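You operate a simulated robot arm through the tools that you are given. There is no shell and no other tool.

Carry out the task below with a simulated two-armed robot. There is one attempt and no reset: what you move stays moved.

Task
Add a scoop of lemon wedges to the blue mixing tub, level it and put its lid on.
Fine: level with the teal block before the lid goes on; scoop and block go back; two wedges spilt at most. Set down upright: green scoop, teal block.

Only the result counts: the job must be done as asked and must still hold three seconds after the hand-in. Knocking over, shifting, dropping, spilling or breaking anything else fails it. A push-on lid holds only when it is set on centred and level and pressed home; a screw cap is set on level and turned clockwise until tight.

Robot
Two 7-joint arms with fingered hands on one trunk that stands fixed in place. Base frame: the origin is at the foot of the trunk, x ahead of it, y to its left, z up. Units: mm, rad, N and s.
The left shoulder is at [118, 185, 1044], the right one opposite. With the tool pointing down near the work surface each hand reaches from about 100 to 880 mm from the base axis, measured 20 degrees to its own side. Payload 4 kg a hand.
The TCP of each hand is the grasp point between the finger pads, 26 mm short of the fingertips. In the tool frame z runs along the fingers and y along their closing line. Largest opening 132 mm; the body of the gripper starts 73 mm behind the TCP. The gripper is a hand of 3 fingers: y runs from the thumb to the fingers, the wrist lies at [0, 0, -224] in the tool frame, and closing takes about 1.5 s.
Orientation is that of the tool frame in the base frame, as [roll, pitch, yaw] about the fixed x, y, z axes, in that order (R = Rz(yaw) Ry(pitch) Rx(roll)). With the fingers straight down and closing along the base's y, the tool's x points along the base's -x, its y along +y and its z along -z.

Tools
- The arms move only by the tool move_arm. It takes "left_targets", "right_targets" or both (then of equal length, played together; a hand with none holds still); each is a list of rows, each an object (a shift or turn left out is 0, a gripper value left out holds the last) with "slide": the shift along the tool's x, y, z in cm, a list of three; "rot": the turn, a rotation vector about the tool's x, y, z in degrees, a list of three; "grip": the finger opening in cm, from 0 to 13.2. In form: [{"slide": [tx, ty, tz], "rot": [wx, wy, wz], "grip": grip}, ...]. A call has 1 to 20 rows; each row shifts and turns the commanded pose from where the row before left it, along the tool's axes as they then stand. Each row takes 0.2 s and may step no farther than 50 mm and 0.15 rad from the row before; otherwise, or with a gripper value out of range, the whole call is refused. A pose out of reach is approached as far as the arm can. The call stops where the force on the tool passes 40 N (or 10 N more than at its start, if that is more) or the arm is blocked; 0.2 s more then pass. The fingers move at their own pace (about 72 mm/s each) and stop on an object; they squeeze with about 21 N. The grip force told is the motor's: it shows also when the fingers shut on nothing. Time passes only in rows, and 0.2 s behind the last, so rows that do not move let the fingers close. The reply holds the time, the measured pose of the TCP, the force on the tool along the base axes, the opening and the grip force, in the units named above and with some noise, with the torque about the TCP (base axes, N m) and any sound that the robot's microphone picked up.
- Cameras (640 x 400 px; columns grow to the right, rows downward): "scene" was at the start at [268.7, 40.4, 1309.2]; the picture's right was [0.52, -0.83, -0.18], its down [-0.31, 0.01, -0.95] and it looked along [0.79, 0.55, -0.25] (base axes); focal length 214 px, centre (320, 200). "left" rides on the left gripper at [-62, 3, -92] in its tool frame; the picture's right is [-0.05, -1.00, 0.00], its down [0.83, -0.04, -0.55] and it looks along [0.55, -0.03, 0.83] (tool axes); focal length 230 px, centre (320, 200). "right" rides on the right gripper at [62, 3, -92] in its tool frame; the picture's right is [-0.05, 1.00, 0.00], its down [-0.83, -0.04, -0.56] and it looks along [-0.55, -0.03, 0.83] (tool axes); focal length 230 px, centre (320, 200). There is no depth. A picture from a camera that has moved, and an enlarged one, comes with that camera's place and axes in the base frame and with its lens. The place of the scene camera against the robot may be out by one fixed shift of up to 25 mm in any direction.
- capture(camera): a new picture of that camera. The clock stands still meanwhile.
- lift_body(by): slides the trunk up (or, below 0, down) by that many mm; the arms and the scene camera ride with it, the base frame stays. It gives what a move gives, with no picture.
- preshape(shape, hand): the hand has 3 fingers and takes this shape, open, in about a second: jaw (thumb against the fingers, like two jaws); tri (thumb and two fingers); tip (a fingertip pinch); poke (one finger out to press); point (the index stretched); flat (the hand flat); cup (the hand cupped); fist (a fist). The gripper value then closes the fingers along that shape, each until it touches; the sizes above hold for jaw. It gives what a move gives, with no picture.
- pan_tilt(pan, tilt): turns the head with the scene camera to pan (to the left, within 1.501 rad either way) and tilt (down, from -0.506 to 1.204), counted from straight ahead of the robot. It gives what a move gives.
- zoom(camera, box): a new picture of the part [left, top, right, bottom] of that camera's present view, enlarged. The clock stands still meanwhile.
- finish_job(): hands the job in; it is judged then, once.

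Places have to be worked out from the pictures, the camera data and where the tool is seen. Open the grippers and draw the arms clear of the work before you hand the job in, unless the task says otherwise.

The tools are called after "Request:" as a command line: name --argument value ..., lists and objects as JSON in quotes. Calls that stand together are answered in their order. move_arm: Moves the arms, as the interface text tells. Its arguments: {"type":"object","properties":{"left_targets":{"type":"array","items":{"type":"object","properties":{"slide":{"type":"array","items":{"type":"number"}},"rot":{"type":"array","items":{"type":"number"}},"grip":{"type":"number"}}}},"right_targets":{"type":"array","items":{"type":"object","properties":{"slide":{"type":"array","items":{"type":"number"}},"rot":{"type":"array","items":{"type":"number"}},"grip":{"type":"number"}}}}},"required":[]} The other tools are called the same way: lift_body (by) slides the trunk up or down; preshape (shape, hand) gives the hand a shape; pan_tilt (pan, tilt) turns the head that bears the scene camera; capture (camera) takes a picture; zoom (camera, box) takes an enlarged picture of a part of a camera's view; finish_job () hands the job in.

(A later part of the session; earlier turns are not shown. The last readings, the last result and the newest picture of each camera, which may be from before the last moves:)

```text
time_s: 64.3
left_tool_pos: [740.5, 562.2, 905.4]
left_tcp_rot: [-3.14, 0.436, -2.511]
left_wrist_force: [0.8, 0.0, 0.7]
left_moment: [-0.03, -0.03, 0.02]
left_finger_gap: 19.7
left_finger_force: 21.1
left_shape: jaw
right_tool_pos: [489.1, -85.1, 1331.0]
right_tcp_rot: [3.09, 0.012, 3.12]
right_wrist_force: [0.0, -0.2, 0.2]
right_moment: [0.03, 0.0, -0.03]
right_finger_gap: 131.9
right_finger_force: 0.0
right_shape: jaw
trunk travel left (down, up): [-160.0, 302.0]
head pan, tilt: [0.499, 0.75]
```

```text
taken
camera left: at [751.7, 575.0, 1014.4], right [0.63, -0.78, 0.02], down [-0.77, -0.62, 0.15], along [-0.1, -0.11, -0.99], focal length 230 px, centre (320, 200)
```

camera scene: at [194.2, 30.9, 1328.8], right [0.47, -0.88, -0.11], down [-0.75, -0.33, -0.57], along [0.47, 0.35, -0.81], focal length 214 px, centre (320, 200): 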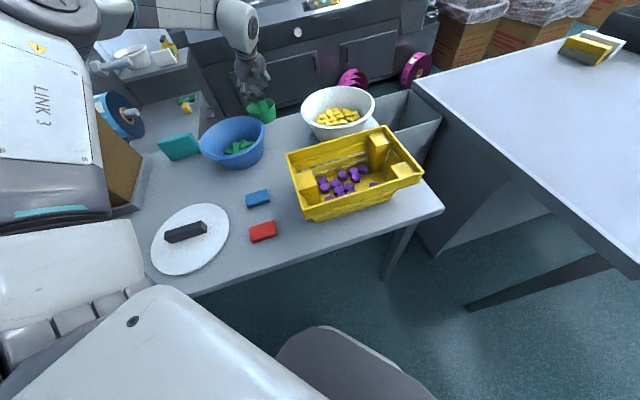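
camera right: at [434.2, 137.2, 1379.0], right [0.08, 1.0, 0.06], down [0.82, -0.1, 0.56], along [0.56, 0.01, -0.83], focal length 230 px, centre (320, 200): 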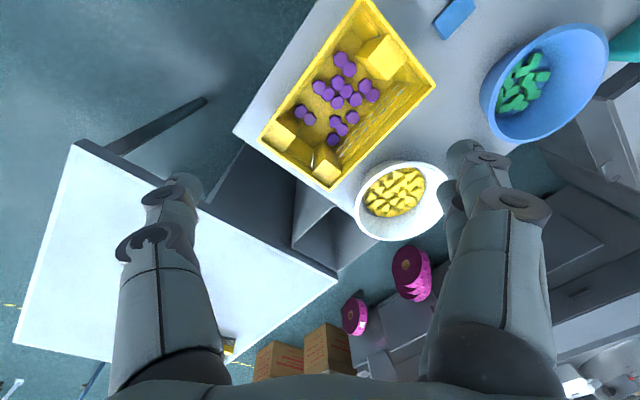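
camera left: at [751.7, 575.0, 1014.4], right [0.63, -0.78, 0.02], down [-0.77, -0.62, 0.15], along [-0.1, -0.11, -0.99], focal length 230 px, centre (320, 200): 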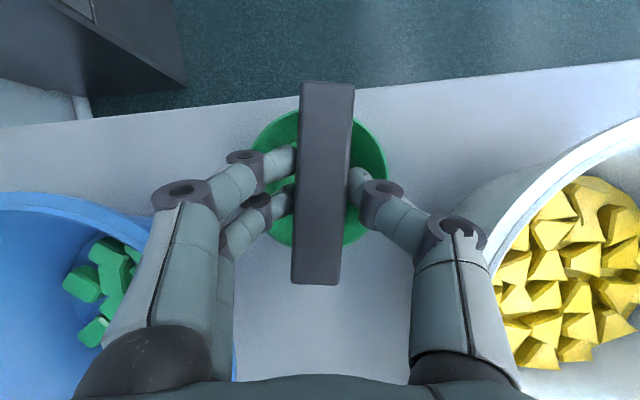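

Gripped again (gap 19.7 mm, 21 N). I lift 145 mm straight up, clear of the bowl rim, and turn toward yaw 195°.

Request:
move_arm --left_targets '[{"slide": [-0.42, 0, -0.91]}, {"slide": [-1.7, 0, -3.62]}, {"slide": [-1.97, 0, -4.23]}, {"slide": [-1.97, 0, -4.23]}, {"rot": [2.96, 0, 6.34]}, {"rot": [2.96, 0, 6.34]}, {"rot": [2.96, 0, 6.34]}, {}]'

Request:
capture --camera "left"

```text
time_s: 66.1
left_tool_pos: [740.6, 561.5, 1047.5]
left_tcp_rot: [3.141, 0.436, -2.88]
left_wrist_force: [-0.8, -0.2, -0.2]
left_moment: [-0.01, -0.01, -0.01]
left_finger_gap: 18.7
left_finger_force: 21.0
left_shape: jaw
right_tool_pos: [489.9, -85.5, 1331.8]
right_tcp_rot: [3.09, 0.01, 3.12]
right_wrist_force: [-0.3, 0.2, 0.3]
right_moment: [0.03, -0.03, 0.01]
right_finger_gap: 132.0
right_finger_force: 0.1
right_shape: jaw
trunk travel left (down, up): [-160.0, 302.0]
head pan, tilt: [0.499, 0.75]
```

```text
taken
camera left: at [755.5, 568.9, 1156.2], right [0.3, -0.95, 0.02], down [-0.94, -0.3, 0.15], along [-0.14, -0.07, -0.99], focal length 230 px, centre (320, 200)
```

left: 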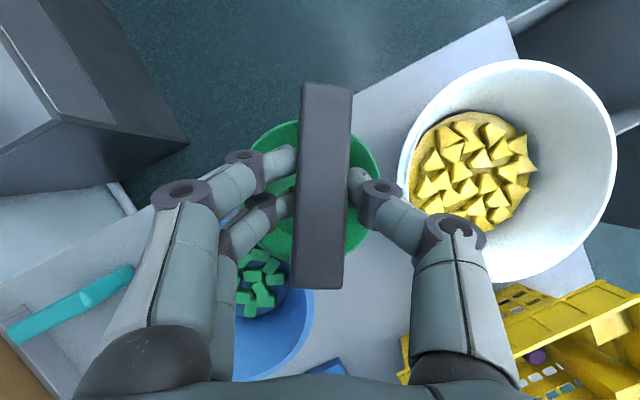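

Scoop is secure. I carry it level over the bowl centre with ~20 mm clearance above the rim.

Request:
move_arm --left_targets '[{"slide": [-0.42, 0, -0.91]}, {"slide": [-0.12, -4.22, 0.06]}, {"slide": [-0.12, -4.22, 0.06]}, {"slide": [-0.12, -4.22, 0.06]}, {"slide": [-0.12, -4.22, 0.06]}, {"slide": [-0.12, -4.22, 0.06]}, {}]'

Request:
capture --camera "left"

Request:
zoom --camera "scene" --box '[270, 40, 430, 140]'

```text
time_s: 67.7
left_tool_pos: [800.7, 362.1, 1059.6]
left_tcp_rot: [-3.139, 0.437, -2.877]
left_wrist_force: [-1.4, 0.2, -1.4]
left_moment: [-0.04, -0.02, -0.01]
left_finger_gap: 18.8
left_finger_force: 20.8
left_shape: jaw
right_tool_pos: [489.2, -85.0, 1332.1]
right_tcp_rot: [3.091, 0.012, 3.12]
right_wrist_force: [0.2, 0.4, 0.2]
right_moment: [-0.02, 0.0, 0.0]
right_finger_gap: 131.8
right_finger_force: 0.1
right_shape: jaw
trunk travel left (down, up): [-160.0, 302.0]
head pan, tilt: [0.499, 0.75]
```

```text
taken
camera left: at [815.8, 369.3, 1167.9], right [0.31, -0.95, 0.02], down [-0.94, -0.3, 0.15], along [-0.14, -0.07, -0.99], focal length 230 px, centre (320, 200)
```

left: 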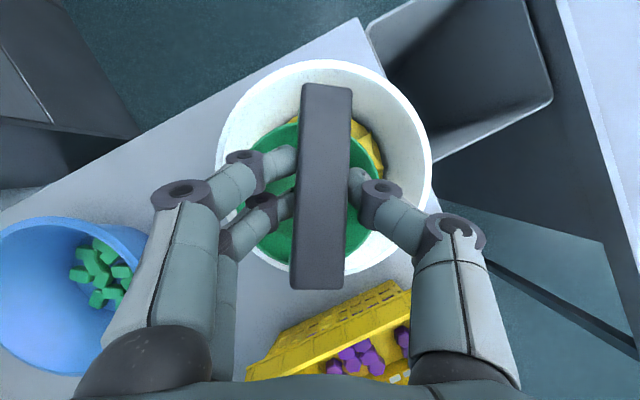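

```text
4.00 times, centred on (350, 90) of scene
camera zoom: at [193.2, 31.2, 1329.1], right [0.47, -0.88, -0.11], down [-0.75, -0.33, -0.57], along [0.47, 0.35, -0.81], focal length 858 px, centre (200, 640)
```

zoom: 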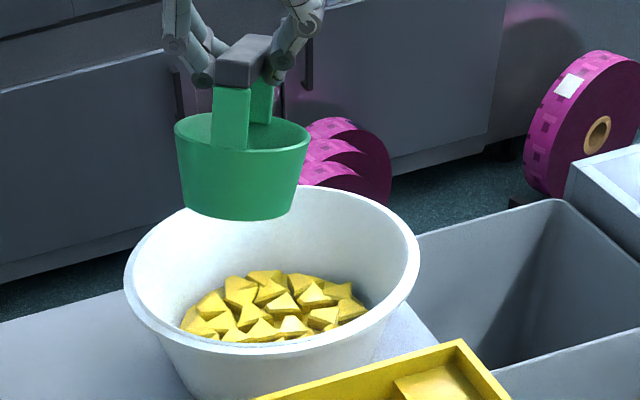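

Bowl centre refines to (815,358). I tilt the scoop 40° toward +y (mouth toward +y) above the bowl first, to see if the arm allows it.

Request:
move_arm --left_targets '[{"rot": [7.25, 0, -3.38]}, {"rot": [7.25, 0, -3.38]}, {"rot": [7.25, 0, -3.38]}, {"rot": [7.25, 0, -3.38]}, {"rot": [7.25, 0, -3.38]}, {}]'

Request:
zoom --camera "scene" --box '[270, 40, 430, 140]'

Request:
capture --camera "left"

```text
time_s: 69.1
left_tool_pos: [801.2, 359.3, 1060.4]
left_tcp_rot: [-2.393, 0.331, -2.587]
left_wrist_force: [-0.5, 0.4, 0.0]
left_moment: [0.01, -0.01, 0.01]
left_finger_gap: 18.0
left_finger_force: 21.0
left_shape: jaw
right_tool_pos: [490.0, -86.0, 1332.7]
right_tcp_rot: [3.089, 0.01, 3.12]
right_wrist_force: [0.4, 0.4, 0.3]
right_moment: [0.01, 0.0, -0.01]
right_finger_gap: 132.0
right_finger_force: 0.0
right_shape: jaw
trunk travel left (down, up): [-160.0, 302.0]
head pan, tilt: [0.499, 0.75]
```

```text
4.00 times, centred on (350, 90) of scene
camera zoom: at [193.8, 30.0, 1328.9], right [0.47, -0.88, -0.11], down [-0.75, -0.33, -0.57], along [0.47, 0.35, -0.81], focal length 858 px, centre (200, 640)
```

zoom: 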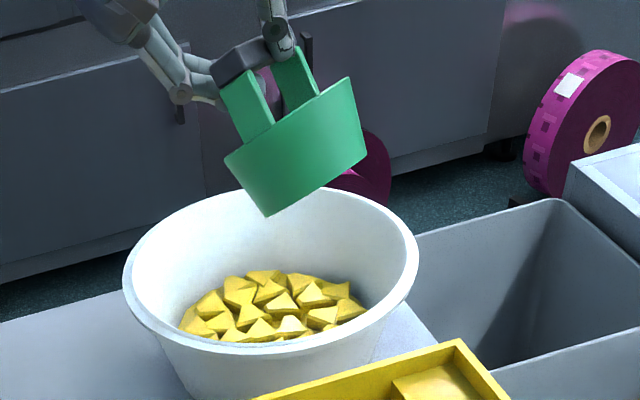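

```text
taken
camera left: at [798.4, 433.9, 1140.4], right [0.24, -0.71, 0.66], down [-0.97, -0.19, 0.14], along [0.03, -0.68, -0.74], focal length 230 px, centre (320, 200)
```

left: 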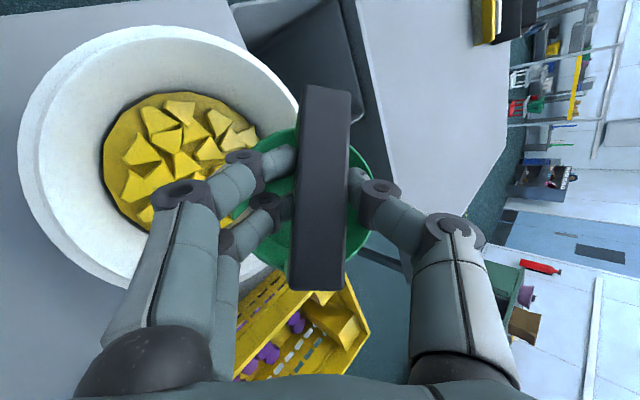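

The tilt works without trouble. I centre the tilted cup in the bowl and lower it most of the way, then check.

Request:
move_arm --left_targets '[{"slide": [-1.0, 1.07, -0.52]}, {"slide": [1.17, 2.31, 2.5]}, {"slide": [1.17, 2.31, 2.5]}, {"slide": [1.17, 2.31, 2.5]}, {}]'

Request:
zoom --camera "scene" --box '[270, 50, 430, 150]'

Request:
capture --camera "left"

```text
time_s: 70.3
left_tool_pos: [802.7, 376.0, 949.9]
left_tcp_rot: [-2.393, 0.33, -2.587]
left_wrist_force: [0.1, -0.1, -0.9]
left_moment: [0.05, 0.01, 0.0]
left_finger_gap: 18.0
left_finger_force: 21.0
left_shape: jaw
right_tool_pos: [489.0, -86.0, 1333.5]
right_tcp_rot: [3.089, 0.011, 3.123]
right_wrist_force: [-0.5, -0.2, 0.1]
right_moment: [0.0, 0.0, 0.04]
right_finger_gap: 131.7
right_finger_force: 0.2
right_shape: jaw
trunk travel left (down, up): [-160.0, 302.0]
head pan, tilt: [0.499, 0.75]
```

```text
4.00 times, centred on (350, 100) of scene
camera zoom: at [193.5, 30.4, 1329.0], right [0.47, -0.88, -0.11], down [-0.75, -0.33, -0.57], along [0.47, 0.35, -0.81], focal length 858 px, centre (200, 600)
```

zoom: 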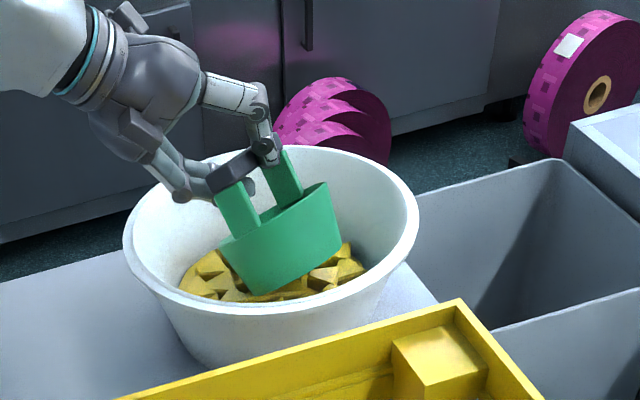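

```text
taken
camera left: at [799.8, 450.5, 1030.9], right [0.24, -0.71, 0.66], down [-0.97, -0.19, 0.14], along [0.03, -0.67, -0.74], focal length 230 px, centre (320, 200)
```

left: 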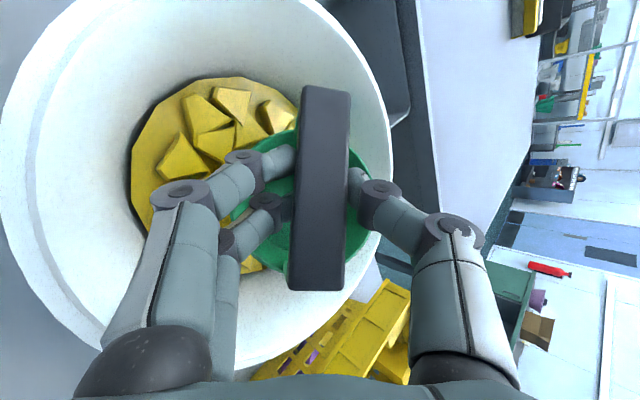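

The cup's lower edge is at the wedge surface, nicely centred. I lower 30 mm more in small steps, watching force.

Request:
move_arm --left_targets '[{"slide": [0.324, 0.643, 0.694]}, {"slide": [0.324, 0.643, 0.694]}, {"slide": [0.324, 0.643, 0.694]}, {}]'

Request:
zoom --camera "scene" --box '[270, 50, 430, 150]'

Request:
capture --camera "left"

```text
time_s: 71.3
left_tool_pos: [802.5, 374.2, 919.8]
left_tcp_rot: [-2.394, 0.329, -2.587]
left_wrist_force: [0.4, 0.2, -1.0]
left_moment: [0.02, 0.0, 0.01]
left_finger_gap: 18.0
left_finger_force: 20.9
left_shape: jaw
right_tool_pos: [490.0, -85.3, 1333.2]
right_tcp_rot: [3.089, 0.01, 3.122]
right_wrist_force: [0.3, -0.3, -0.1]
right_moment: [-0.01, -0.03, 0.01]
right_finger_gap: 132.1
right_finger_force: 0.0
right_shape: jaw
trunk travel left (down, up): [-160.0, 302.0]
head pan, tilt: [0.499, 0.75]
```

```text
4.00 times, centred on (350, 100) of scene
camera zoom: at [193.7, 30.6, 1328.9], right [0.47, -0.88, -0.11], down [-0.75, -0.33, -0.57], along [0.47, 0.35, -0.81], focal length 858 px, centre (200, 600)
```

zoom: 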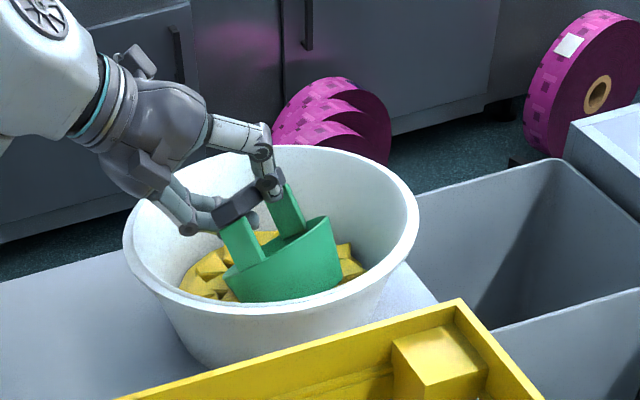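

```text
taken
camera left: at [800.0, 448.7, 1001.0], right [0.24, -0.71, 0.66], down [-0.97, -0.19, 0.14], along [0.03, -0.67, -0.74], focal length 230 px, centre (320, 200)
```

left: 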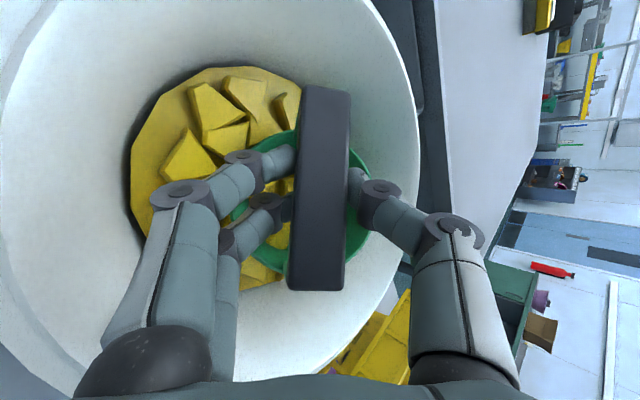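

Yellow already shows inside the cup and there's no contact force. I lower a touch more, push forward 15 mm toward the lip side, then rotate the scoop upright.

Request:
move_arm --left_targets '[{"slide": [0.19, 0.39, 0.42]}, {"slide": [-0.2, 0.57, -0.44]}, {"slide": [-0.2, 0.57, -0.44]}, {}]'

Request:
zoom --camera "left" --box '[120, 60, 440, 300]'

```text
time_s: 72.3
left_tool_pos: [799.6, 387.9, 915.2]
left_tcp_rot: [-2.395, 0.33, -2.588]
left_wrist_force: [1.1, -0.1, -1.5]
left_moment: [0.03, 0.01, 0.0]
left_finger_gap: 17.9
left_finger_force: 20.7
left_shape: jaw
right_tool_pos: [489.3, -85.6, 1332.3]
right_tcp_rot: [3.089, 0.01, 3.121]
right_wrist_force: [0.7, 0.5, -1.0]
right_moment: [-0.01, 0.0, -0.03]
right_finger_gap: 131.7
right_finger_force: 0.1
right_shape: jaw
trunk travel left (down, up): [-160.0, 302.0]
head pan, tilt: [0.499, 0.75]
```

```text
1.67 times, centred on (280, 180) of left
camera zoom: at [796.8, 463.3, 996.4], right [0.24, -0.71, 0.66], down [-0.97, -0.19, 0.14], along [0.03, -0.67, -0.74], focal length 384 px, centre (387, 233)
```

zoom: 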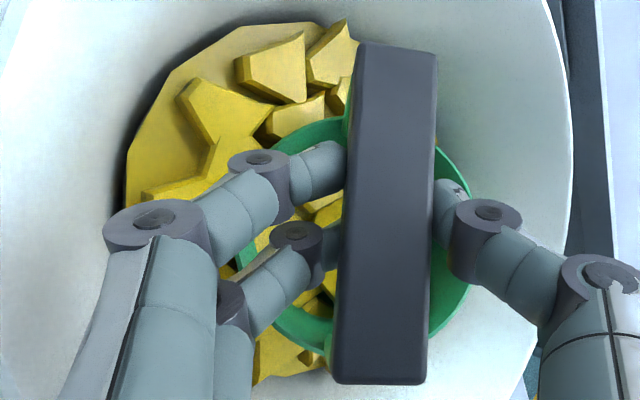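

The wedges do react to the scoop: they are being pushed and enter the cup. I continue the sweep 30 mm toward the +y wall.

Request:
move_arm --left_targets '[{"slide": [-0.27, 0.766, -0.582]}, {"slide": [-0.27, 0.766, -0.582]}, {"slide": [-0.27, 0.766, -0.582]}, {}]'

Request:
zoom --camera "left" --box '[120, 60, 440, 300]'

Request:
zoom --camera "scene" --box '[270, 50, 430, 150]'

```text
time_s: 73.3
left_tool_pos: [792.2, 416.8, 915.3]
left_tcp_rot: [-2.393, 0.333, -2.586]
left_wrist_force: [1.9, -1.8, 5.0]
left_moment: [0.37, 0.11, -0.05]
left_finger_gap: 17.9
left_finger_force: 20.9
left_shape: jaw
right_tool_pos: [488.1, -86.5, 1333.0]
right_tcp_rot: [3.09, 0.01, 3.121]
right_wrist_force: [0.3, 0.0, 0.2]
right_moment: [0.0, 0.05, 0.02]
right_finger_gap: 131.8
right_finger_force: 0.2
right_shape: jaw
trunk travel left (down, up): [-160.0, 302.0]
head pan, tilt: [0.499, 0.75]
```

```text
1.67 times, centred on (280, 180) of left
camera zoom: at [789.3, 491.3, 996.7], right [0.24, -0.71, 0.66], down [-0.97, -0.19, 0.14], along [0.03, -0.67, -0.74], focal length 384 px, centre (387, 233)
```

zoom: 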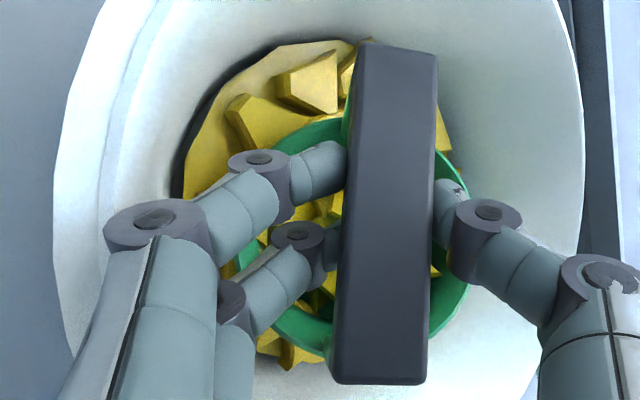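

```text
4.00 times, centred on (350, 100) of scene
camera zoom: at [193.3, 29.6, 1329.1], right [0.47, -0.88, -0.11], down [-0.75, -0.33, -0.57], along [0.47, 0.35, -0.81], focal length 858 px, centre (200, 600)
```

zoom: 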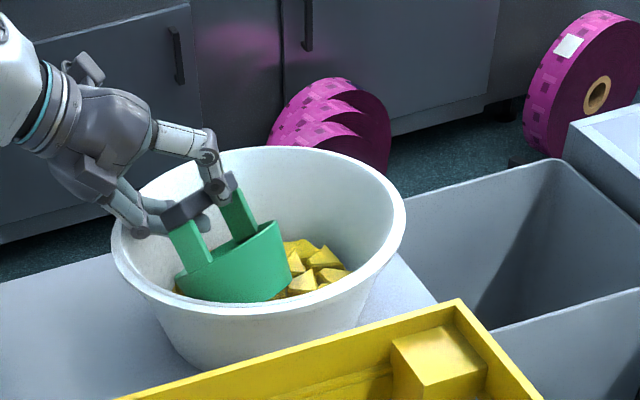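

The bowl was nudged about 8 mm toward +y when the cup met its wall; I must push it back later. First I rotate the scoop upright while backing away from that wall.

Request:
move_arm --left_targets '[{"slide": [0.136, -0.71, 0.291], "rot": [-7.25, 0, 3.38]}, {"slide": [0.105, -0.754, 0.224], "rot": [-7.25, 0, 3.38]}, {"slide": [0.07, -0.78, 0.15], "rot": [-7.25, 0, 3.38]}, {"slide": [0.035, -0.798, 0.075], "rot": [-7.25, 0, 3.38]}, {"slide": [0, -0.797, 0], "rot": [-7.25, 0, 3.38]}, {}]'

Request:
capture --camera "left"

Request:
zoom --camera "scene" --box '[270, 50, 430, 150]'

```text
time_s: 74.7
left_tool_pos: [801.8, 380.9, 922.7]
left_tcp_rot: [-3.14, 0.436, -2.876]
left_wrist_force: [0.3, 0.2, -1.9]
left_moment: [-0.01, -0.04, -0.01]
left_finger_gap: 18.1
left_finger_force: 21.7
left_shape: jaw
right_tool_pos: [489.0, -85.8, 1331.9]
right_tcp_rot: [3.09, 0.01, 3.119]
right_wrist_force: [0.0, -1.0, -0.3]
right_moment: [0.0, -0.02, 0.0]
right_finger_gap: 131.8
right_finger_force: 0.2
right_shape: jaw
trunk travel left (down, up): [-160.0, 302.0]
head pan, tilt: [0.499, 0.75]
```

```text
taken
camera left: at [816.7, 388.1, 1031.0], right [0.31, -0.95, 0.02], down [-0.94, -0.3, 0.15], along [-0.14, -0.07, -0.99], focal length 230 px, centre (320, 200)
```

left: 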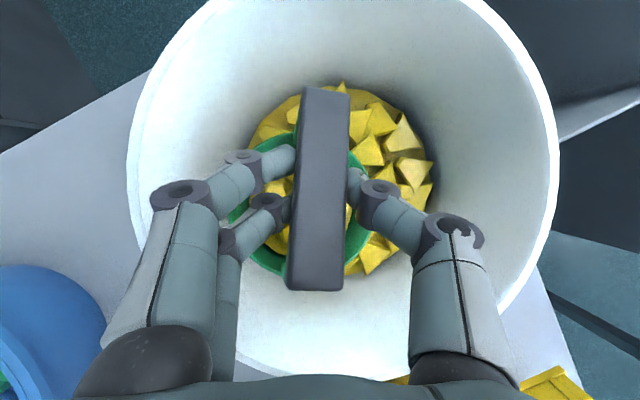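

```text
4.00 times, centred on (350, 100) of scene
camera zoom: at [193.6, 30.9, 1328.9], right [0.47, -0.88, -0.11], down [-0.75, -0.33, -0.57], along [0.47, 0.35, -0.81], focal length 858 px, centre (200, 600)
```

zoom: 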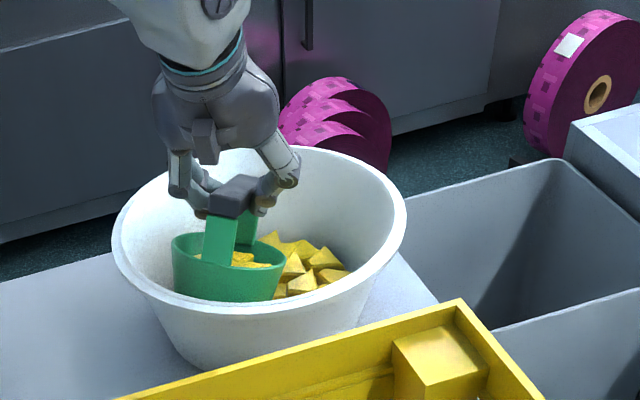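

The scoop is upright with wedges in it. I lift it 52 mm so its base is above the remaining wedges but still inside the bowl, and look.

Request:
move_arm --left_targets '[{"slide": [-0.73, 0, -1.57]}, {"slide": [-0.73, 0, -1.57]}, {"slide": [-0.73, 0, -1.57]}, {}]'

Request:
zoom --camera "left" --box '[200, 80, 440, 300]'

Request:
zoom --camera "scene" --box '[270, 50, 430, 150]'

```text
time_s: 75.7
left_tool_pos: [801.5, 379.1, 970.7]
left_tcp_rot: [-3.141, 0.436, -2.88]
left_wrist_force: [0.8, -0.8, -1.8]
left_moment: [-0.02, -0.01, -0.01]
left_finger_gap: 17.8
left_finger_force: 21.0
left_shape: jaw
right_tool_pos: [489.9, -85.9, 1331.3]
right_tcp_rot: [3.09, 0.011, 3.121]
right_wrist_force: [-0.1, -0.1, 0.4]
right_moment: [-0.02, -0.01, -0.01]
right_finger_gap: 131.9
right_finger_force: 0.0
right_shape: jaw
trunk travel left (down, up): [-160.0, 302.0]
head pan, tilt: [0.499, 0.75]
```

```text
1.82 times, centred on (320, 190) of left
camera zoom: at [817.0, 387.1, 1080.2], right [0.3, -0.95, 0.02], down [-0.94, -0.3, 0.15], along [-0.14, -0.07, -0.99], focal length 418 px, centre (320, 218)
```

zoom: 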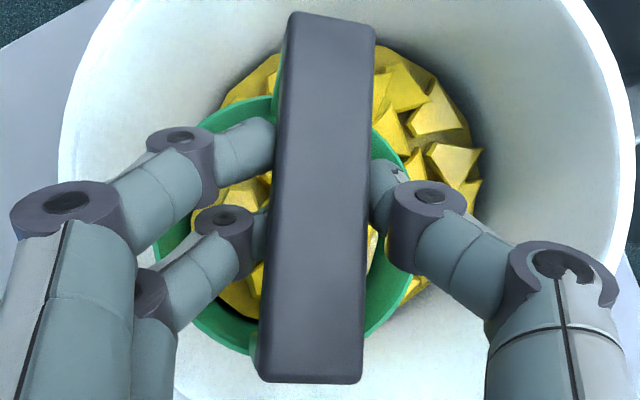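

```text
4.00 times, centred on (350, 100) of scene
camera zoom: at [194.2, 30.8, 1328.8], right [0.47, -0.88, -0.11], down [-0.75, -0.33, -0.57], along [0.47, 0.35, -0.81], focal length 858 px, centre (200, 600)
```

zoom: 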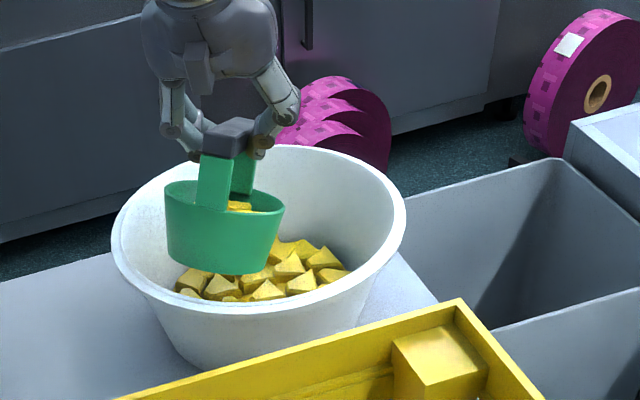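

Several wedges are in the cup. Now I move toward −y inside the bowl to meet its opposite wall and ease the bowl back by ~8 mm.

Request:
move_arm --left_targets '[{"slide": [0, -2.0, 0]}, {"slide": [0, -2.0, 0]}, {"slide": [0, -1.0, 0]}, {}]'

Request:
zoom --camera "scene" --box '[270, 50, 430, 150]'

```text
time_s: 76.7
left_tool_pos: [815.3, 330.8, 974.4]
left_tcp_rot: [-3.141, 0.437, -2.879]
left_wrist_force: [0.5, -0.7, -2.3]
left_moment: [-0.01, -0.02, 0.01]
left_finger_gap: 17.9
left_finger_force: 21.2
left_shape: jaw
right_tool_pos: [489.5, -85.9, 1333.2]
right_tcp_rot: [3.087, 0.01, 3.12]
right_wrist_force: [0.6, 0.0, 0.1]
right_moment: [0.0, -0.01, 0.02]
right_finger_gap: 132.0
right_finger_force: 0.2
right_shape: jaw
trunk travel left (down, up): [-160.0, 302.0]
head pan, tilt: [0.499, 0.75]
```

```text
4.00 times, centred on (350, 100) of scene
camera zoom: at [194.0, 30.7, 1328.9], right [0.47, -0.88, -0.11], down [-0.75, -0.33, -0.57], along [0.47, 0.35, -0.81], focal length 858 px, centre (200, 600)
```

zoom: 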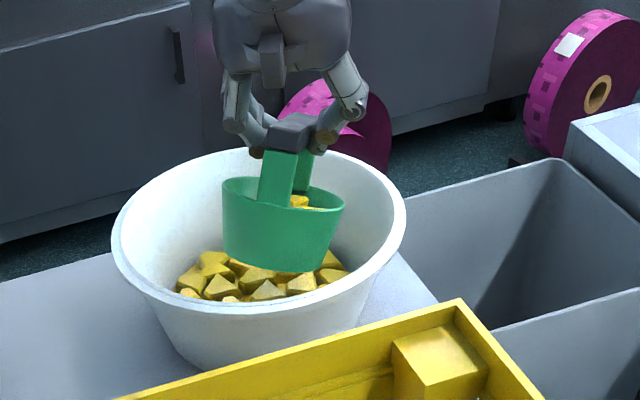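

No contact yet. I continue in small steps.

Request:
move_arm --left_targets '[{"slide": [0, -0.6, 0]}, {"slide": [0, -0.6, 0]}, {"slide": [0, -0.4, 0]}, {}]'

Request:
zoom --camera "scene" --box '[270, 50, 430, 150]'

```text
time_s: 77.7
left_tool_pos: [819.3, 319.4, 974.2]
left_tcp_rot: [-3.141, 0.436, -2.878]
left_wrist_force: [-0.2, -0.6, -2.5]
left_moment: [-0.06, -0.02, 0.0]
left_finger_gap: 17.9
left_finger_force: 21.1
left_shape: jaw
right_tool_pos: [490.5, -85.8, 1333.0]
right_tcp_rot: [3.089, 0.009, 3.12]
right_wrist_force: [0.3, -0.7, 0.0]
right_moment: [0.0, 0.0, -0.01]
right_finger_gap: 131.9
right_finger_force: 0.1
right_shape: jaw
trunk travel left (down, up): [-160.0, 302.0]
head pan, tilt: [0.499, 0.75]
```

```text
4.00 times, centred on (350, 100) of scene
camera zoom: at [194.0, 30.6, 1328.9], right [0.47, -0.88, -0.11], down [-0.75, -0.33, -0.57], along [0.47, 0.35, -0.81], focal length 858 px, centre (200, 600)
```

zoom: 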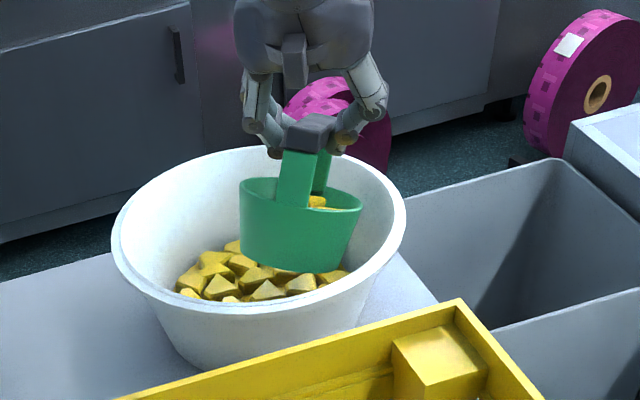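

Near the estimated contact now. I push on in 5 mm steps with checks.

Request:
move_arm --left_targets '[{"slide": [0, -0.5, 0]}, {"slide": [0, -0.5, 0]}, {}]'

Request:
zoom --camera "scene" --box '[270, 50, 430, 150]'

```text
time_s: 78.5
left_tool_pos: [822.3, 307.1, 973.1]
left_tcp_rot: [-3.139, 0.437, -2.878]
left_wrist_force: [-1.5, -0.1, -2.5]
left_moment: [0.01, 0.0, 0.02]
left_finger_gap: 17.9
left_finger_force: 20.8
left_shape: jaw
right_tool_pos: [489.8, -84.7, 1331.7]
right_tcp_rot: [3.088, 0.012, 3.122]
right_wrist_force: [-1.0, -1.1, -0.2]
right_moment: [0.01, -0.01, 0.0]
right_finger_gap: 132.0
right_finger_force: 0.0
right_shape: jaw
trunk travel left (down, up): [-160.0, 302.0]
head pan, tilt: [0.499, 0.75]
```

```text
4.00 times, centred on (350, 100) of scene
camera zoom: at [193.9, 30.6, 1328.9], right [0.47, -0.88, -0.11], down [-0.75, -0.33, -0.57], along [0.47, 0.35, -0.81], focal length 858 px, centre (200, 600)
```

zoom: 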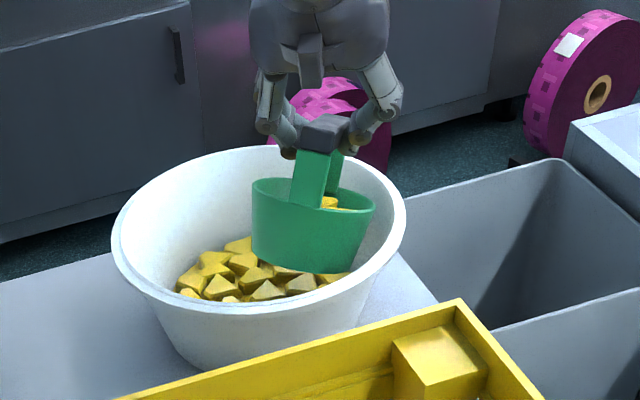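

Still free. I continue another 10 mm.

Request:
move_arm --left_targets '[{"slide": [0, -0.4, 0]}, {"slide": [0, -0.4, 0]}, {}]'

Request:
zoom --camera "scene" --box '[270, 50, 430, 150]'

```text
time_s: 79.3
left_tool_pos: [821.1, 299.8, 974.8]
left_tcp_rot: [-3.14, 0.438, -2.879]
left_wrist_force: [0.3, -0.4, -1.8]
left_moment: [-0.02, -0.04, 0.04]
left_finger_gap: 17.8
left_finger_force: 20.6
left_shape: jaw
left hand out of reach, approached as far as the arm can: row 2
right_tool_pos: [491.1, -86.5, 1332.6]
right_tcp_rot: [3.091, 0.011, 3.121]
right_wrist_force: [0.6, -0.1, 0.7]
right_moment: [0.03, 0.0, 0.01]
right_finger_gap: 131.8
right_finger_force: 0.0
right_shape: jaw
trunk travel left (down, up): [-160.0, 302.0]
head pan, tilt: [0.499, 0.75]
```

```text
4.00 times, centred on (350, 100) of scene
camera zoom: at [194.1, 30.7, 1328.8], right [0.47, -0.88, -0.11], down [-0.75, -0.33, -0.57], along [0.47, 0.35, -0.81], focal length 858 px, centre (200, 600)
```

zoom: 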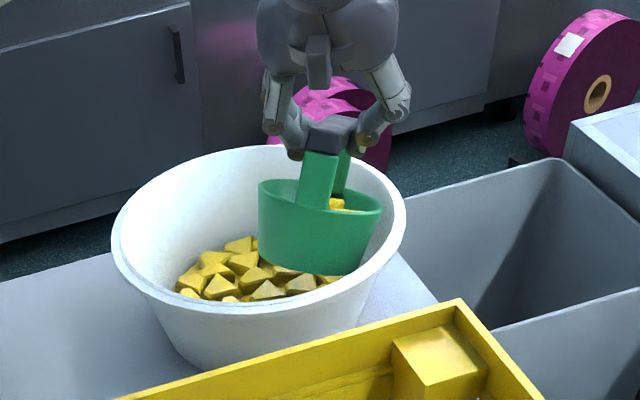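

The arm reaches a limit in that direction; I push along base −y with slight pull-in instead, in small steps.

Request:
move_arm --left_targets '[{"slide": [0.35, -0.49, -0.15]}, {"slide": [0.35, -0.49, -0.15]}, {}]'

Request:
zoom --camera "scene" --box '[270, 50, 430, 150]'

```text
time_s: 80.1
left_tool_pos: [816.7, 290.4, 975.0]
left_tcp_rot: [-3.139, 0.436, -2.875]
left_wrist_force: [0.2, 3.5, -0.2]
left_moment: [0.24, -0.07, -0.07]
left_finger_gap: 17.5
left_finger_force: 21.0
left_shape: jaw
right_tool_pos: [489.5, -85.2, 1332.3]
right_tcp_rot: [3.091, 0.01, 3.12]
right_wrist_force: [0.3, 0.5, 0.5]
right_moment: [0.0, -0.01, -0.01]
right_finger_gap: 131.8
right_finger_force: 0.0
right_shape: jaw
trunk travel left (down, up): [-160.0, 302.0]
head pan, tilt: [0.499, 0.75]
```

```text
4.00 times, centred on (350, 100) of scene
camera zoom: at [194.1, 31.0, 1328.9], right [0.47, -0.88, -0.11], down [-0.75, -0.33, -0.57], along [0.47, 0.35, -0.81], focal length 858 px, centre (200, 600)
```

zoom: 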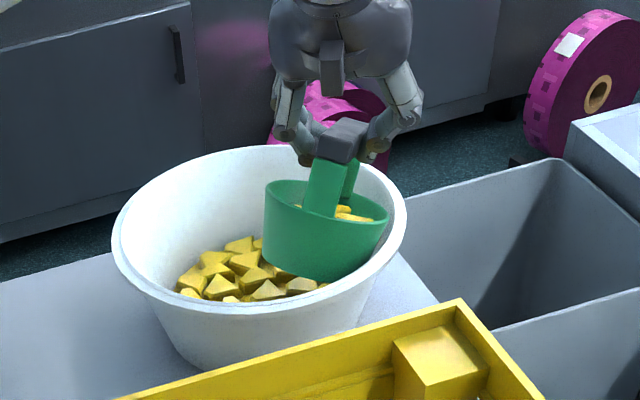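

Contact is made but the scoop begins to swivel in the grip instead of the bowl moving, so I back off; I'll push the bowl back later with the bare hand. I check the scoop's tilt.

Request:
move_arm --left_targets '[{"slide": [0, 1.5, 0]}, {"slide": [0, 2.5, 0]}, {"slide": [0, 2.5, 0]}, {}]'

Request:
zoom --camera "scene" --box '[270, 50, 430, 150]'

Request:
zoom --camera "left" --box '[200, 80, 440, 300]'

```text
time_s: 81.1
left_tool_pos: [798.4, 352.6, 975.4]
left_tcp_rot: [3.141, 0.436, -2.878]
left_wrist_force: [0.6, -1.0, -2.4]
left_moment: [0.0, 0.01, -0.01]
left_finger_gap: 17.2
left_finger_force: 21.1
left_shape: jaw
right_tool_pos: [489.6, -86.2, 1330.8]
right_tcp_rot: [3.09, 0.011, 3.121]
right_wrist_force: [0.3, 0.1, 0.0]
right_moment: [0.04, 0.02, -0.01]
right_finger_gap: 131.7
right_finger_force: 0.0
right_shape: jaw
trunk travel left (down, up): [-160.0, 302.0]
head pan, tilt: [0.499, 0.75]
```

```text
4.00 times, centred on (350, 100) of scene
camera zoom: at [194.4, 30.2, 1328.8], right [0.47, -0.88, -0.11], down [-0.75, -0.33, -0.57], along [0.47, 0.35, -0.81], focal length 858 px, centre (200, 600)
```

zoom: 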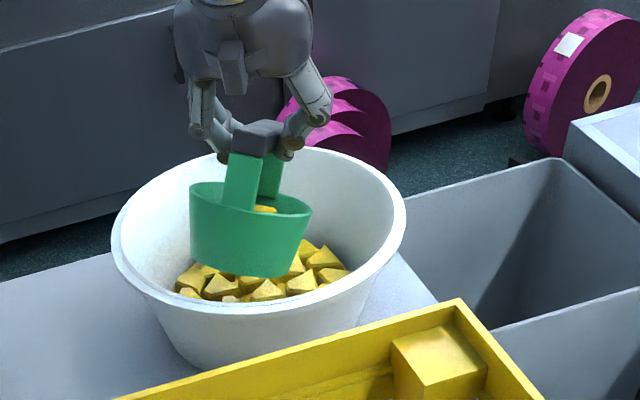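

```text
1.82 times, centred on (320, 190) of left
camera zoom: at [815.2, 359.5, 1084.0], right [0.3, -0.95, 0.02], down [-0.94, -0.3, 0.15], along [-0.14, -0.07, -0.99], focal length 418 px, centre (320, 218)
```

zoom: 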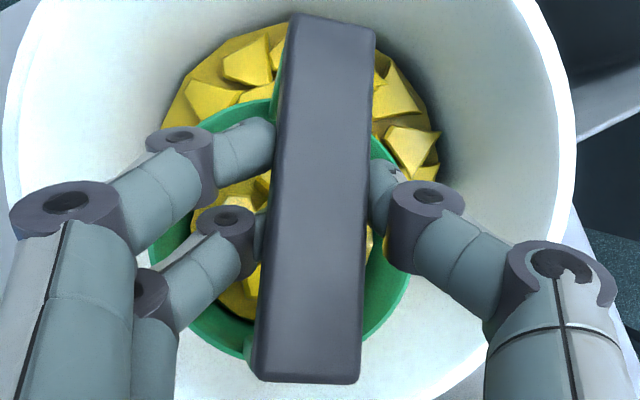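

The scoop returned nearly level (about 5° off). I correct that, lift clear of the rim, and carry it smoothly toward the tub.

Request:
move_arm --left_targets '[{"rot": [4.5, 0, -2.1]}, {"slide": [-0.9, -0.19, -1.92]}, {"slide": [-1.34, -0.28, -2.88]}, {"slide": [-1.34, -0.28, -2.88]}, {}]'

Request:
capture --camera "scene"

Request:
zoom --camera "scene" --box '[270, 30, 430, 130]'

Request:
capture --camera "left"

```text
time_s: 82.3
left_tool_pos: [798.5, 351.5, 1059.9]
left_tcp_rot: [-3.047, 0.432, -2.839]
left_wrist_force: [0.2, 0.5, -2.2]
left_moment: [0.01, 0.0, 0.01]
left_finger_gap: 17.3
left_finger_force: 21.2
left_shape: jaw
right_tool_pos: [491.0, -84.6, 1332.3]
right_tcp_rot: [3.091, 0.01, 3.121]
right_wrist_force: [0.0, -0.1, 0.0]
right_moment: [0.0, -0.01, -0.03]
right_finger_gap: 132.0
right_finger_force: 0.1
right_shape: jaw
trunk travel left (down, up): [-160.0, 302.0]
head pan, tilt: [0.499, 0.75]
```

```text
taken
camera scene: at [194.6, 30.9, 1328.7], right [0.47, -0.88, -0.11], down [-0.75, -0.33, -0.57], along [0.47, 0.35, -0.81], focal length 214 px, centre (320, 200)
```

scene: 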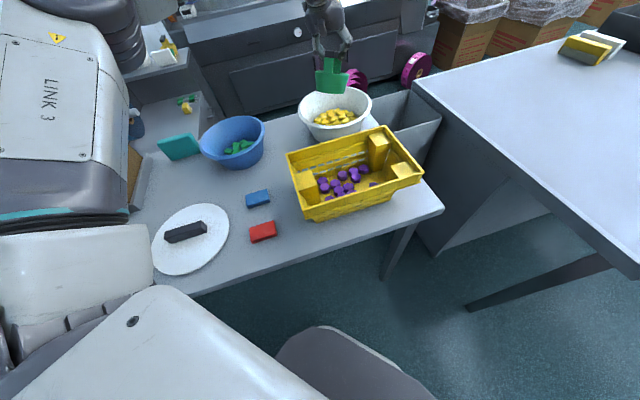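

```text
4.00 times, centred on (350, 80) of scene
camera zoom: at [194.6, 30.9, 1328.7], right [0.47, -0.88, -0.11], down [-0.75, -0.33, -0.57], along [0.47, 0.35, -0.81], focal length 858 px, centre (200, 680)
```

zoom: 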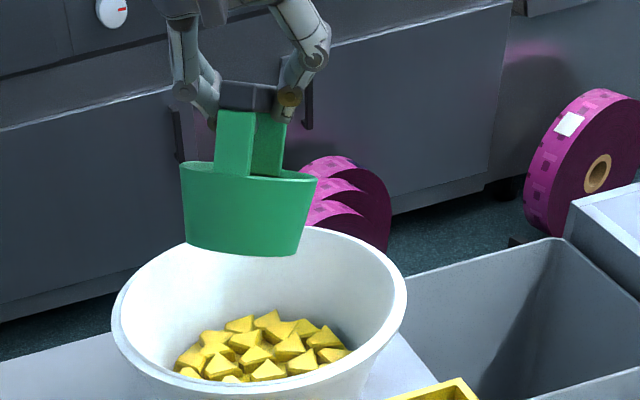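

```text
taken
camera left: at [812.1, 369.1, 1167.8], right [0.3, -0.95, 0.11], down [-0.95, -0.29, 0.16], along [-0.12, -0.15, -0.98], focal length 230 px, centre (320, 200)
```

left: 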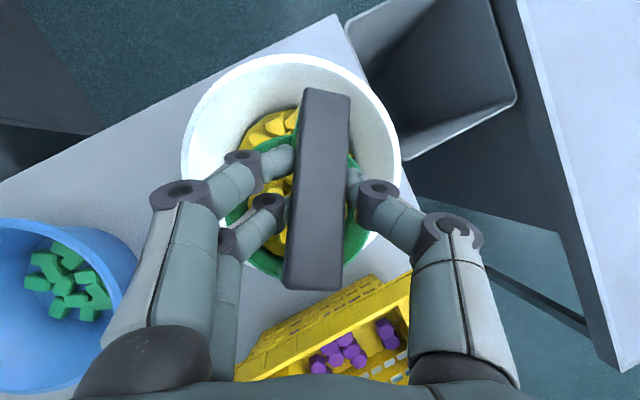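

Scoop is level and loaded. I carry it to the tub at constant height.

Request:
move_arm --left_targets '[{"slide": [0.8, 1.4, -0.5]}, {"slide": [1.66, 2.9, -1.06]}, {"slide": [1.66, 2.9, -1.06]}, {"slide": [1.66, 2.9, -1.06]}, {"slide": [1.66, 2.9, -1.06]}, {"slide": [1.66, 2.9, -1.06]}, {"slide": [1.66, 2.9, -1.06]}, {"slide": [1.66, 2.9, -1.06]}, {"slide": [1.66, 2.9, -1.06]}, {"slide": [0.8, 1.4, -0.5]}, {}]'

Request:
capture --camera "left"

```text
time_s: 84.7
left_tool_pos: [560.9, 560.1, 1059.0]
left_tcp_rot: [-3.046, 0.434, -2.837]
left_wrist_force: [-0.2, -0.4, -1.8]
left_moment: [-0.04, -0.01, 0.0]
left_finger_gap: 17.4
left_finger_force: 21.2
left_shape: jaw
right_tool_pos: [488.7, -86.6, 1333.2]
right_tcp_rot: [3.089, 0.01, 3.12]
right_wrist_force: [-1.4, 0.1, 0.1]
right_moment: [0.0, -0.01, 0.02]
right_finger_gap: 132.1
right_finger_force: 0.0
right_shape: jaw
trunk travel left (down, up): [-160.0, 302.0]
head pan, tilt: [0.499, 0.75]
```

```text
taken
camera left: at [574.8, 575.2, 1166.8], right [0.3, -0.95, 0.11], down [-0.95, -0.28, 0.16], along [-0.12, -0.15, -0.98], focal length 230 px, centre (320, 200)
```

left: 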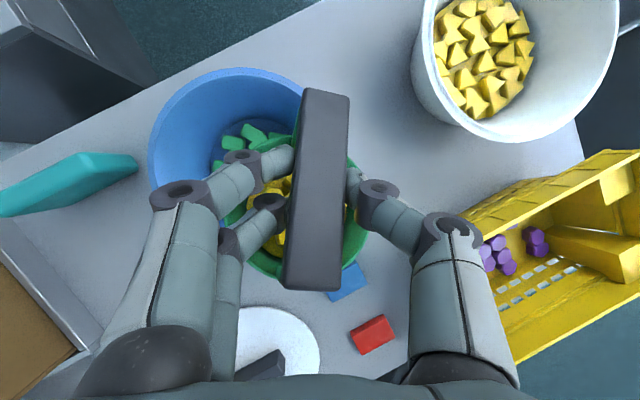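

I now turn the loaded scoop about the vertical so that its pouring side faces toward the robot-left (yaw ≈247°).

Request:
move_arm --left_targets '[{"rot": [-3.04, -0.63, -6.5]}, {"rot": [-3.04, -0.63, -6.5]}, {"rot": [-3.04, -0.63, -6.5]}, {"rot": [-3.04, -0.63, -6.5]}, {"rot": [-3.04, -0.63, -6.5]}, {"rot": [-3.04, -0.63, -6.5]}, {"rot": [-3.04, -0.63, -6.5]}, {}]'

Request:
capture --camera "left"

Request:
capture --camera "scene"

```text
time_s: 86.5
left_tool_pos: [562.3, 559.2, 1060.2]
left_tcp_rot: [-3.046, 0.434, -1.956]
left_wrist_force: [-0.3, -0.8, -1.7]
left_moment: [0.02, -0.05, 0.01]
left_finger_gap: 17.5
left_finger_force: 21.5
left_shape: jaw
right_tool_pos: [490.3, -84.4, 1332.5]
right_tcp_rot: [3.089, 0.01, 3.12]
right_wrist_force: [-0.5, -0.3, 0.4]
right_moment: [-0.04, -0.02, -0.05]
right_finger_gap: 131.9
right_finger_force: 0.0
right_shape: jaw
trunk travel left (down, up): [-160.0, 302.0]
head pan, tilt: [0.499, 0.75]
```

```text
taken
camera left: at [558.4, 579.2, 1168.0], right [0.92, -0.37, 0.11], down [-0.38, -0.91, 0.15], along [0.04, -0.18, -0.98], focal length 230 px, centre (320, 200)
```

left: 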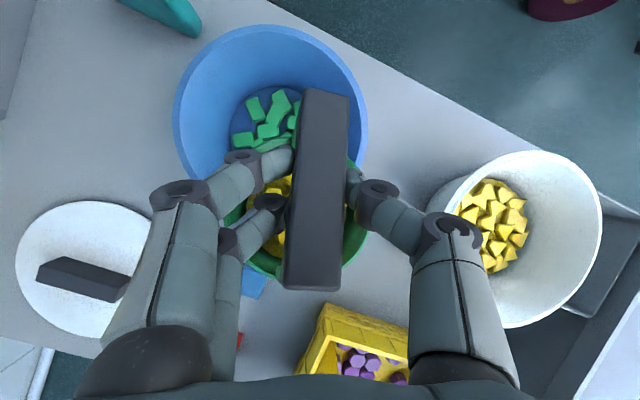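

```text
taken
camera scene: at [193.6, 31.1, 1328.9], right [0.47, -0.88, -0.11], down [-0.75, -0.33, -0.57], along [0.47, 0.35, -0.81], focal length 214 px, centre (320, 200)
```

scene: 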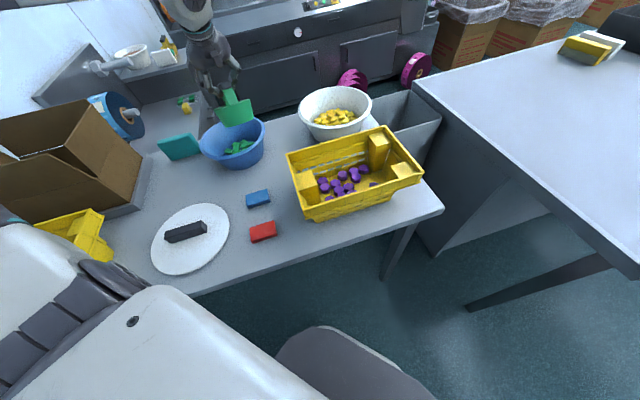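

Scoop is over the tub with the mouth side toward the robot. I lower it into position over the tub's centre and start tilting to about 48°.

Request:
move_arm --left_targets '[{"slide": [-0.07, 2.0, 3.16]}, {"slide": [-0.07, 2.0, 3.16]}, {"slide": [-0.015, 0.398, -0.03], "rot": [7.25, 0, -3.38]}, {"slide": [-0.038, 0.39, -0.08], "rot": [7.25, 0, -3.38]}, {"slide": [-0.06, 0.37, -0.13], "rot": [7.25, 0, -3.38]}, {"slide": [-0.08, 0.35, -0.176], "rot": [7.25, 0, -3.38]}, {"slide": [-0.1, 0.32, -0.22], "rot": [7.25, 0, -3.38]}, {"slide": [-0.12, 0.28, -0.256], "rot": [7.25, 0, -3.38]}, {}]'

Request:
zoom --camera "scene" --box '[150, 60, 310, 180]'

Request:
capture --camera "left"

```text
time_s: 88.5
left_tool_pos: [520.7, 607.2, 999.6]
left_tcp_rot: [-2.168, 0.258, -1.642]
left_wrist_force: [0.4, -0.1, -1.7]
left_moment: [0.04, 0.03, 0.05]
left_finger_gap: 17.0
left_finger_force: 21.2
left_shape: jaw
right_tool_pos: [490.2, -86.2, 1331.8]
right_tcp_rot: [3.09, 0.01, 3.123]
right_wrist_force: [0.3, -1.3, -0.4]
right_moment: [0.02, 0.07, 0.03]
right_finger_gap: 132.1
right_finger_force: 0.0
right_shape: jaw
trunk travel left (down, up): [-160.0, 302.0]
head pan, tilt: [0.499, 0.75]
```

```text
3.33 times, centred on (230, 120) of scene
camera zoom: at [194.2, 30.2, 1328.8], right [0.47, -0.88, -0.11], down [-0.75, -0.33, -0.57], along [0.47, 0.35, -0.81], focal length 715 px, centre (620, 467)
```

zoom: 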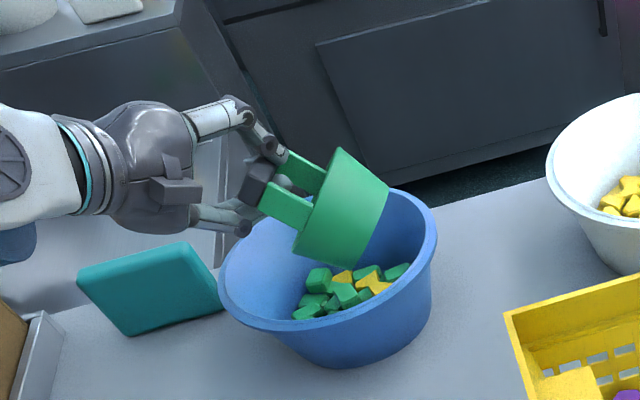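

```text
taken
camera left: at [446.4, 660.2, 1061.9], right [0.55, -0.2, 0.81], down [-0.5, -0.86, 0.12], along [0.67, -0.47, -0.57], focal length 230 px, centre (320, 200)
```

left: 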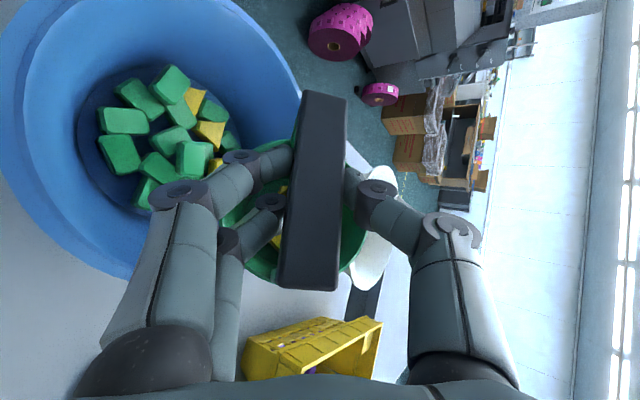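

Wedges are falling into the tub. I continue tilting gradually to about 104°, moving along so the lip stays over the tub centre.

Request:
move_arm --left_targets '[{"slide": [-0.2, 0.36, -0.434], "rot": [7.25, 0, -3.38]}, {"slide": [-0.22, 0.29, -0.476], "rot": [7.25, 0, -3.38]}, {"slide": [-0.237, 0.215, -0.508], "rot": [7.25, 0, -3.38]}, {"slide": [-0.247, 0.135, -0.53], "rot": [7.25, 0, -3.38]}, {}]'

Request:
zoom --camera "scene" --box '[150, 60, 310, 180]'

Request:
capture --camera "left"

```text
time_s: 89.7
left_tool_pos: [499.7, 617.3, 998.5]
left_tcp_rot: [-1.648, 0.039, -1.564]
left_wrist_force: [0.0, -0.1, -1.3]
left_moment: [0.01, 0.03, -0.01]
left_finger_gap: 17.0
left_finger_force: 21.3
left_shape: jaw
right_tool_pos: [488.6, -86.5, 1332.3]
right_tcp_rot: [3.089, 0.011, 3.121]
right_wrist_force: [-0.1, -0.5, -0.2]
right_moment: [0.0, 0.01, 0.0]
right_finger_gap: 131.9
right_finger_force: 0.0
right_shape: jaw
trunk travel left (down, up): [-160.0, 302.0]
head pan, tilt: [0.499, 0.75]
```

```text
3.33 times, centred on (230, 120) of scene
camera zoom: at [193.7, 30.3, 1329.0], right [0.47, -0.88, -0.11], down [-0.75, -0.33, -0.57], along [0.47, 0.35, -0.81], focal length 715 px, centre (620, 467)
```

zoom: 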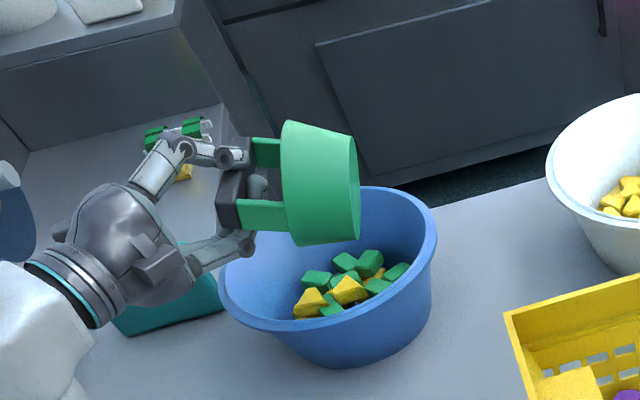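

```text
taken
camera left: at [406.1, 677.9, 1005.0], right [0.08, 0.01, 1.0], down [-0.54, -0.84, 0.06], along [0.83, -0.55, -0.06], focal length 230 px, centre (320, 200)
```

left: 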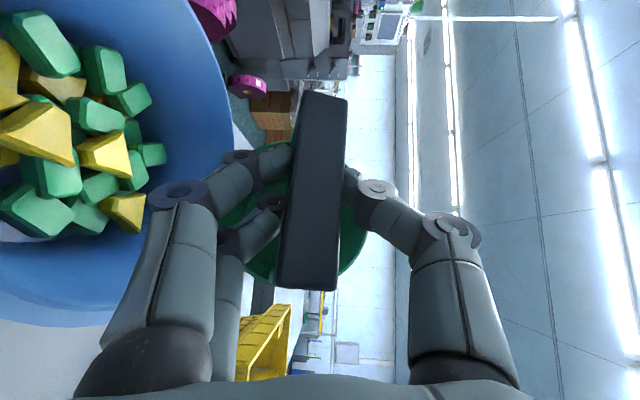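

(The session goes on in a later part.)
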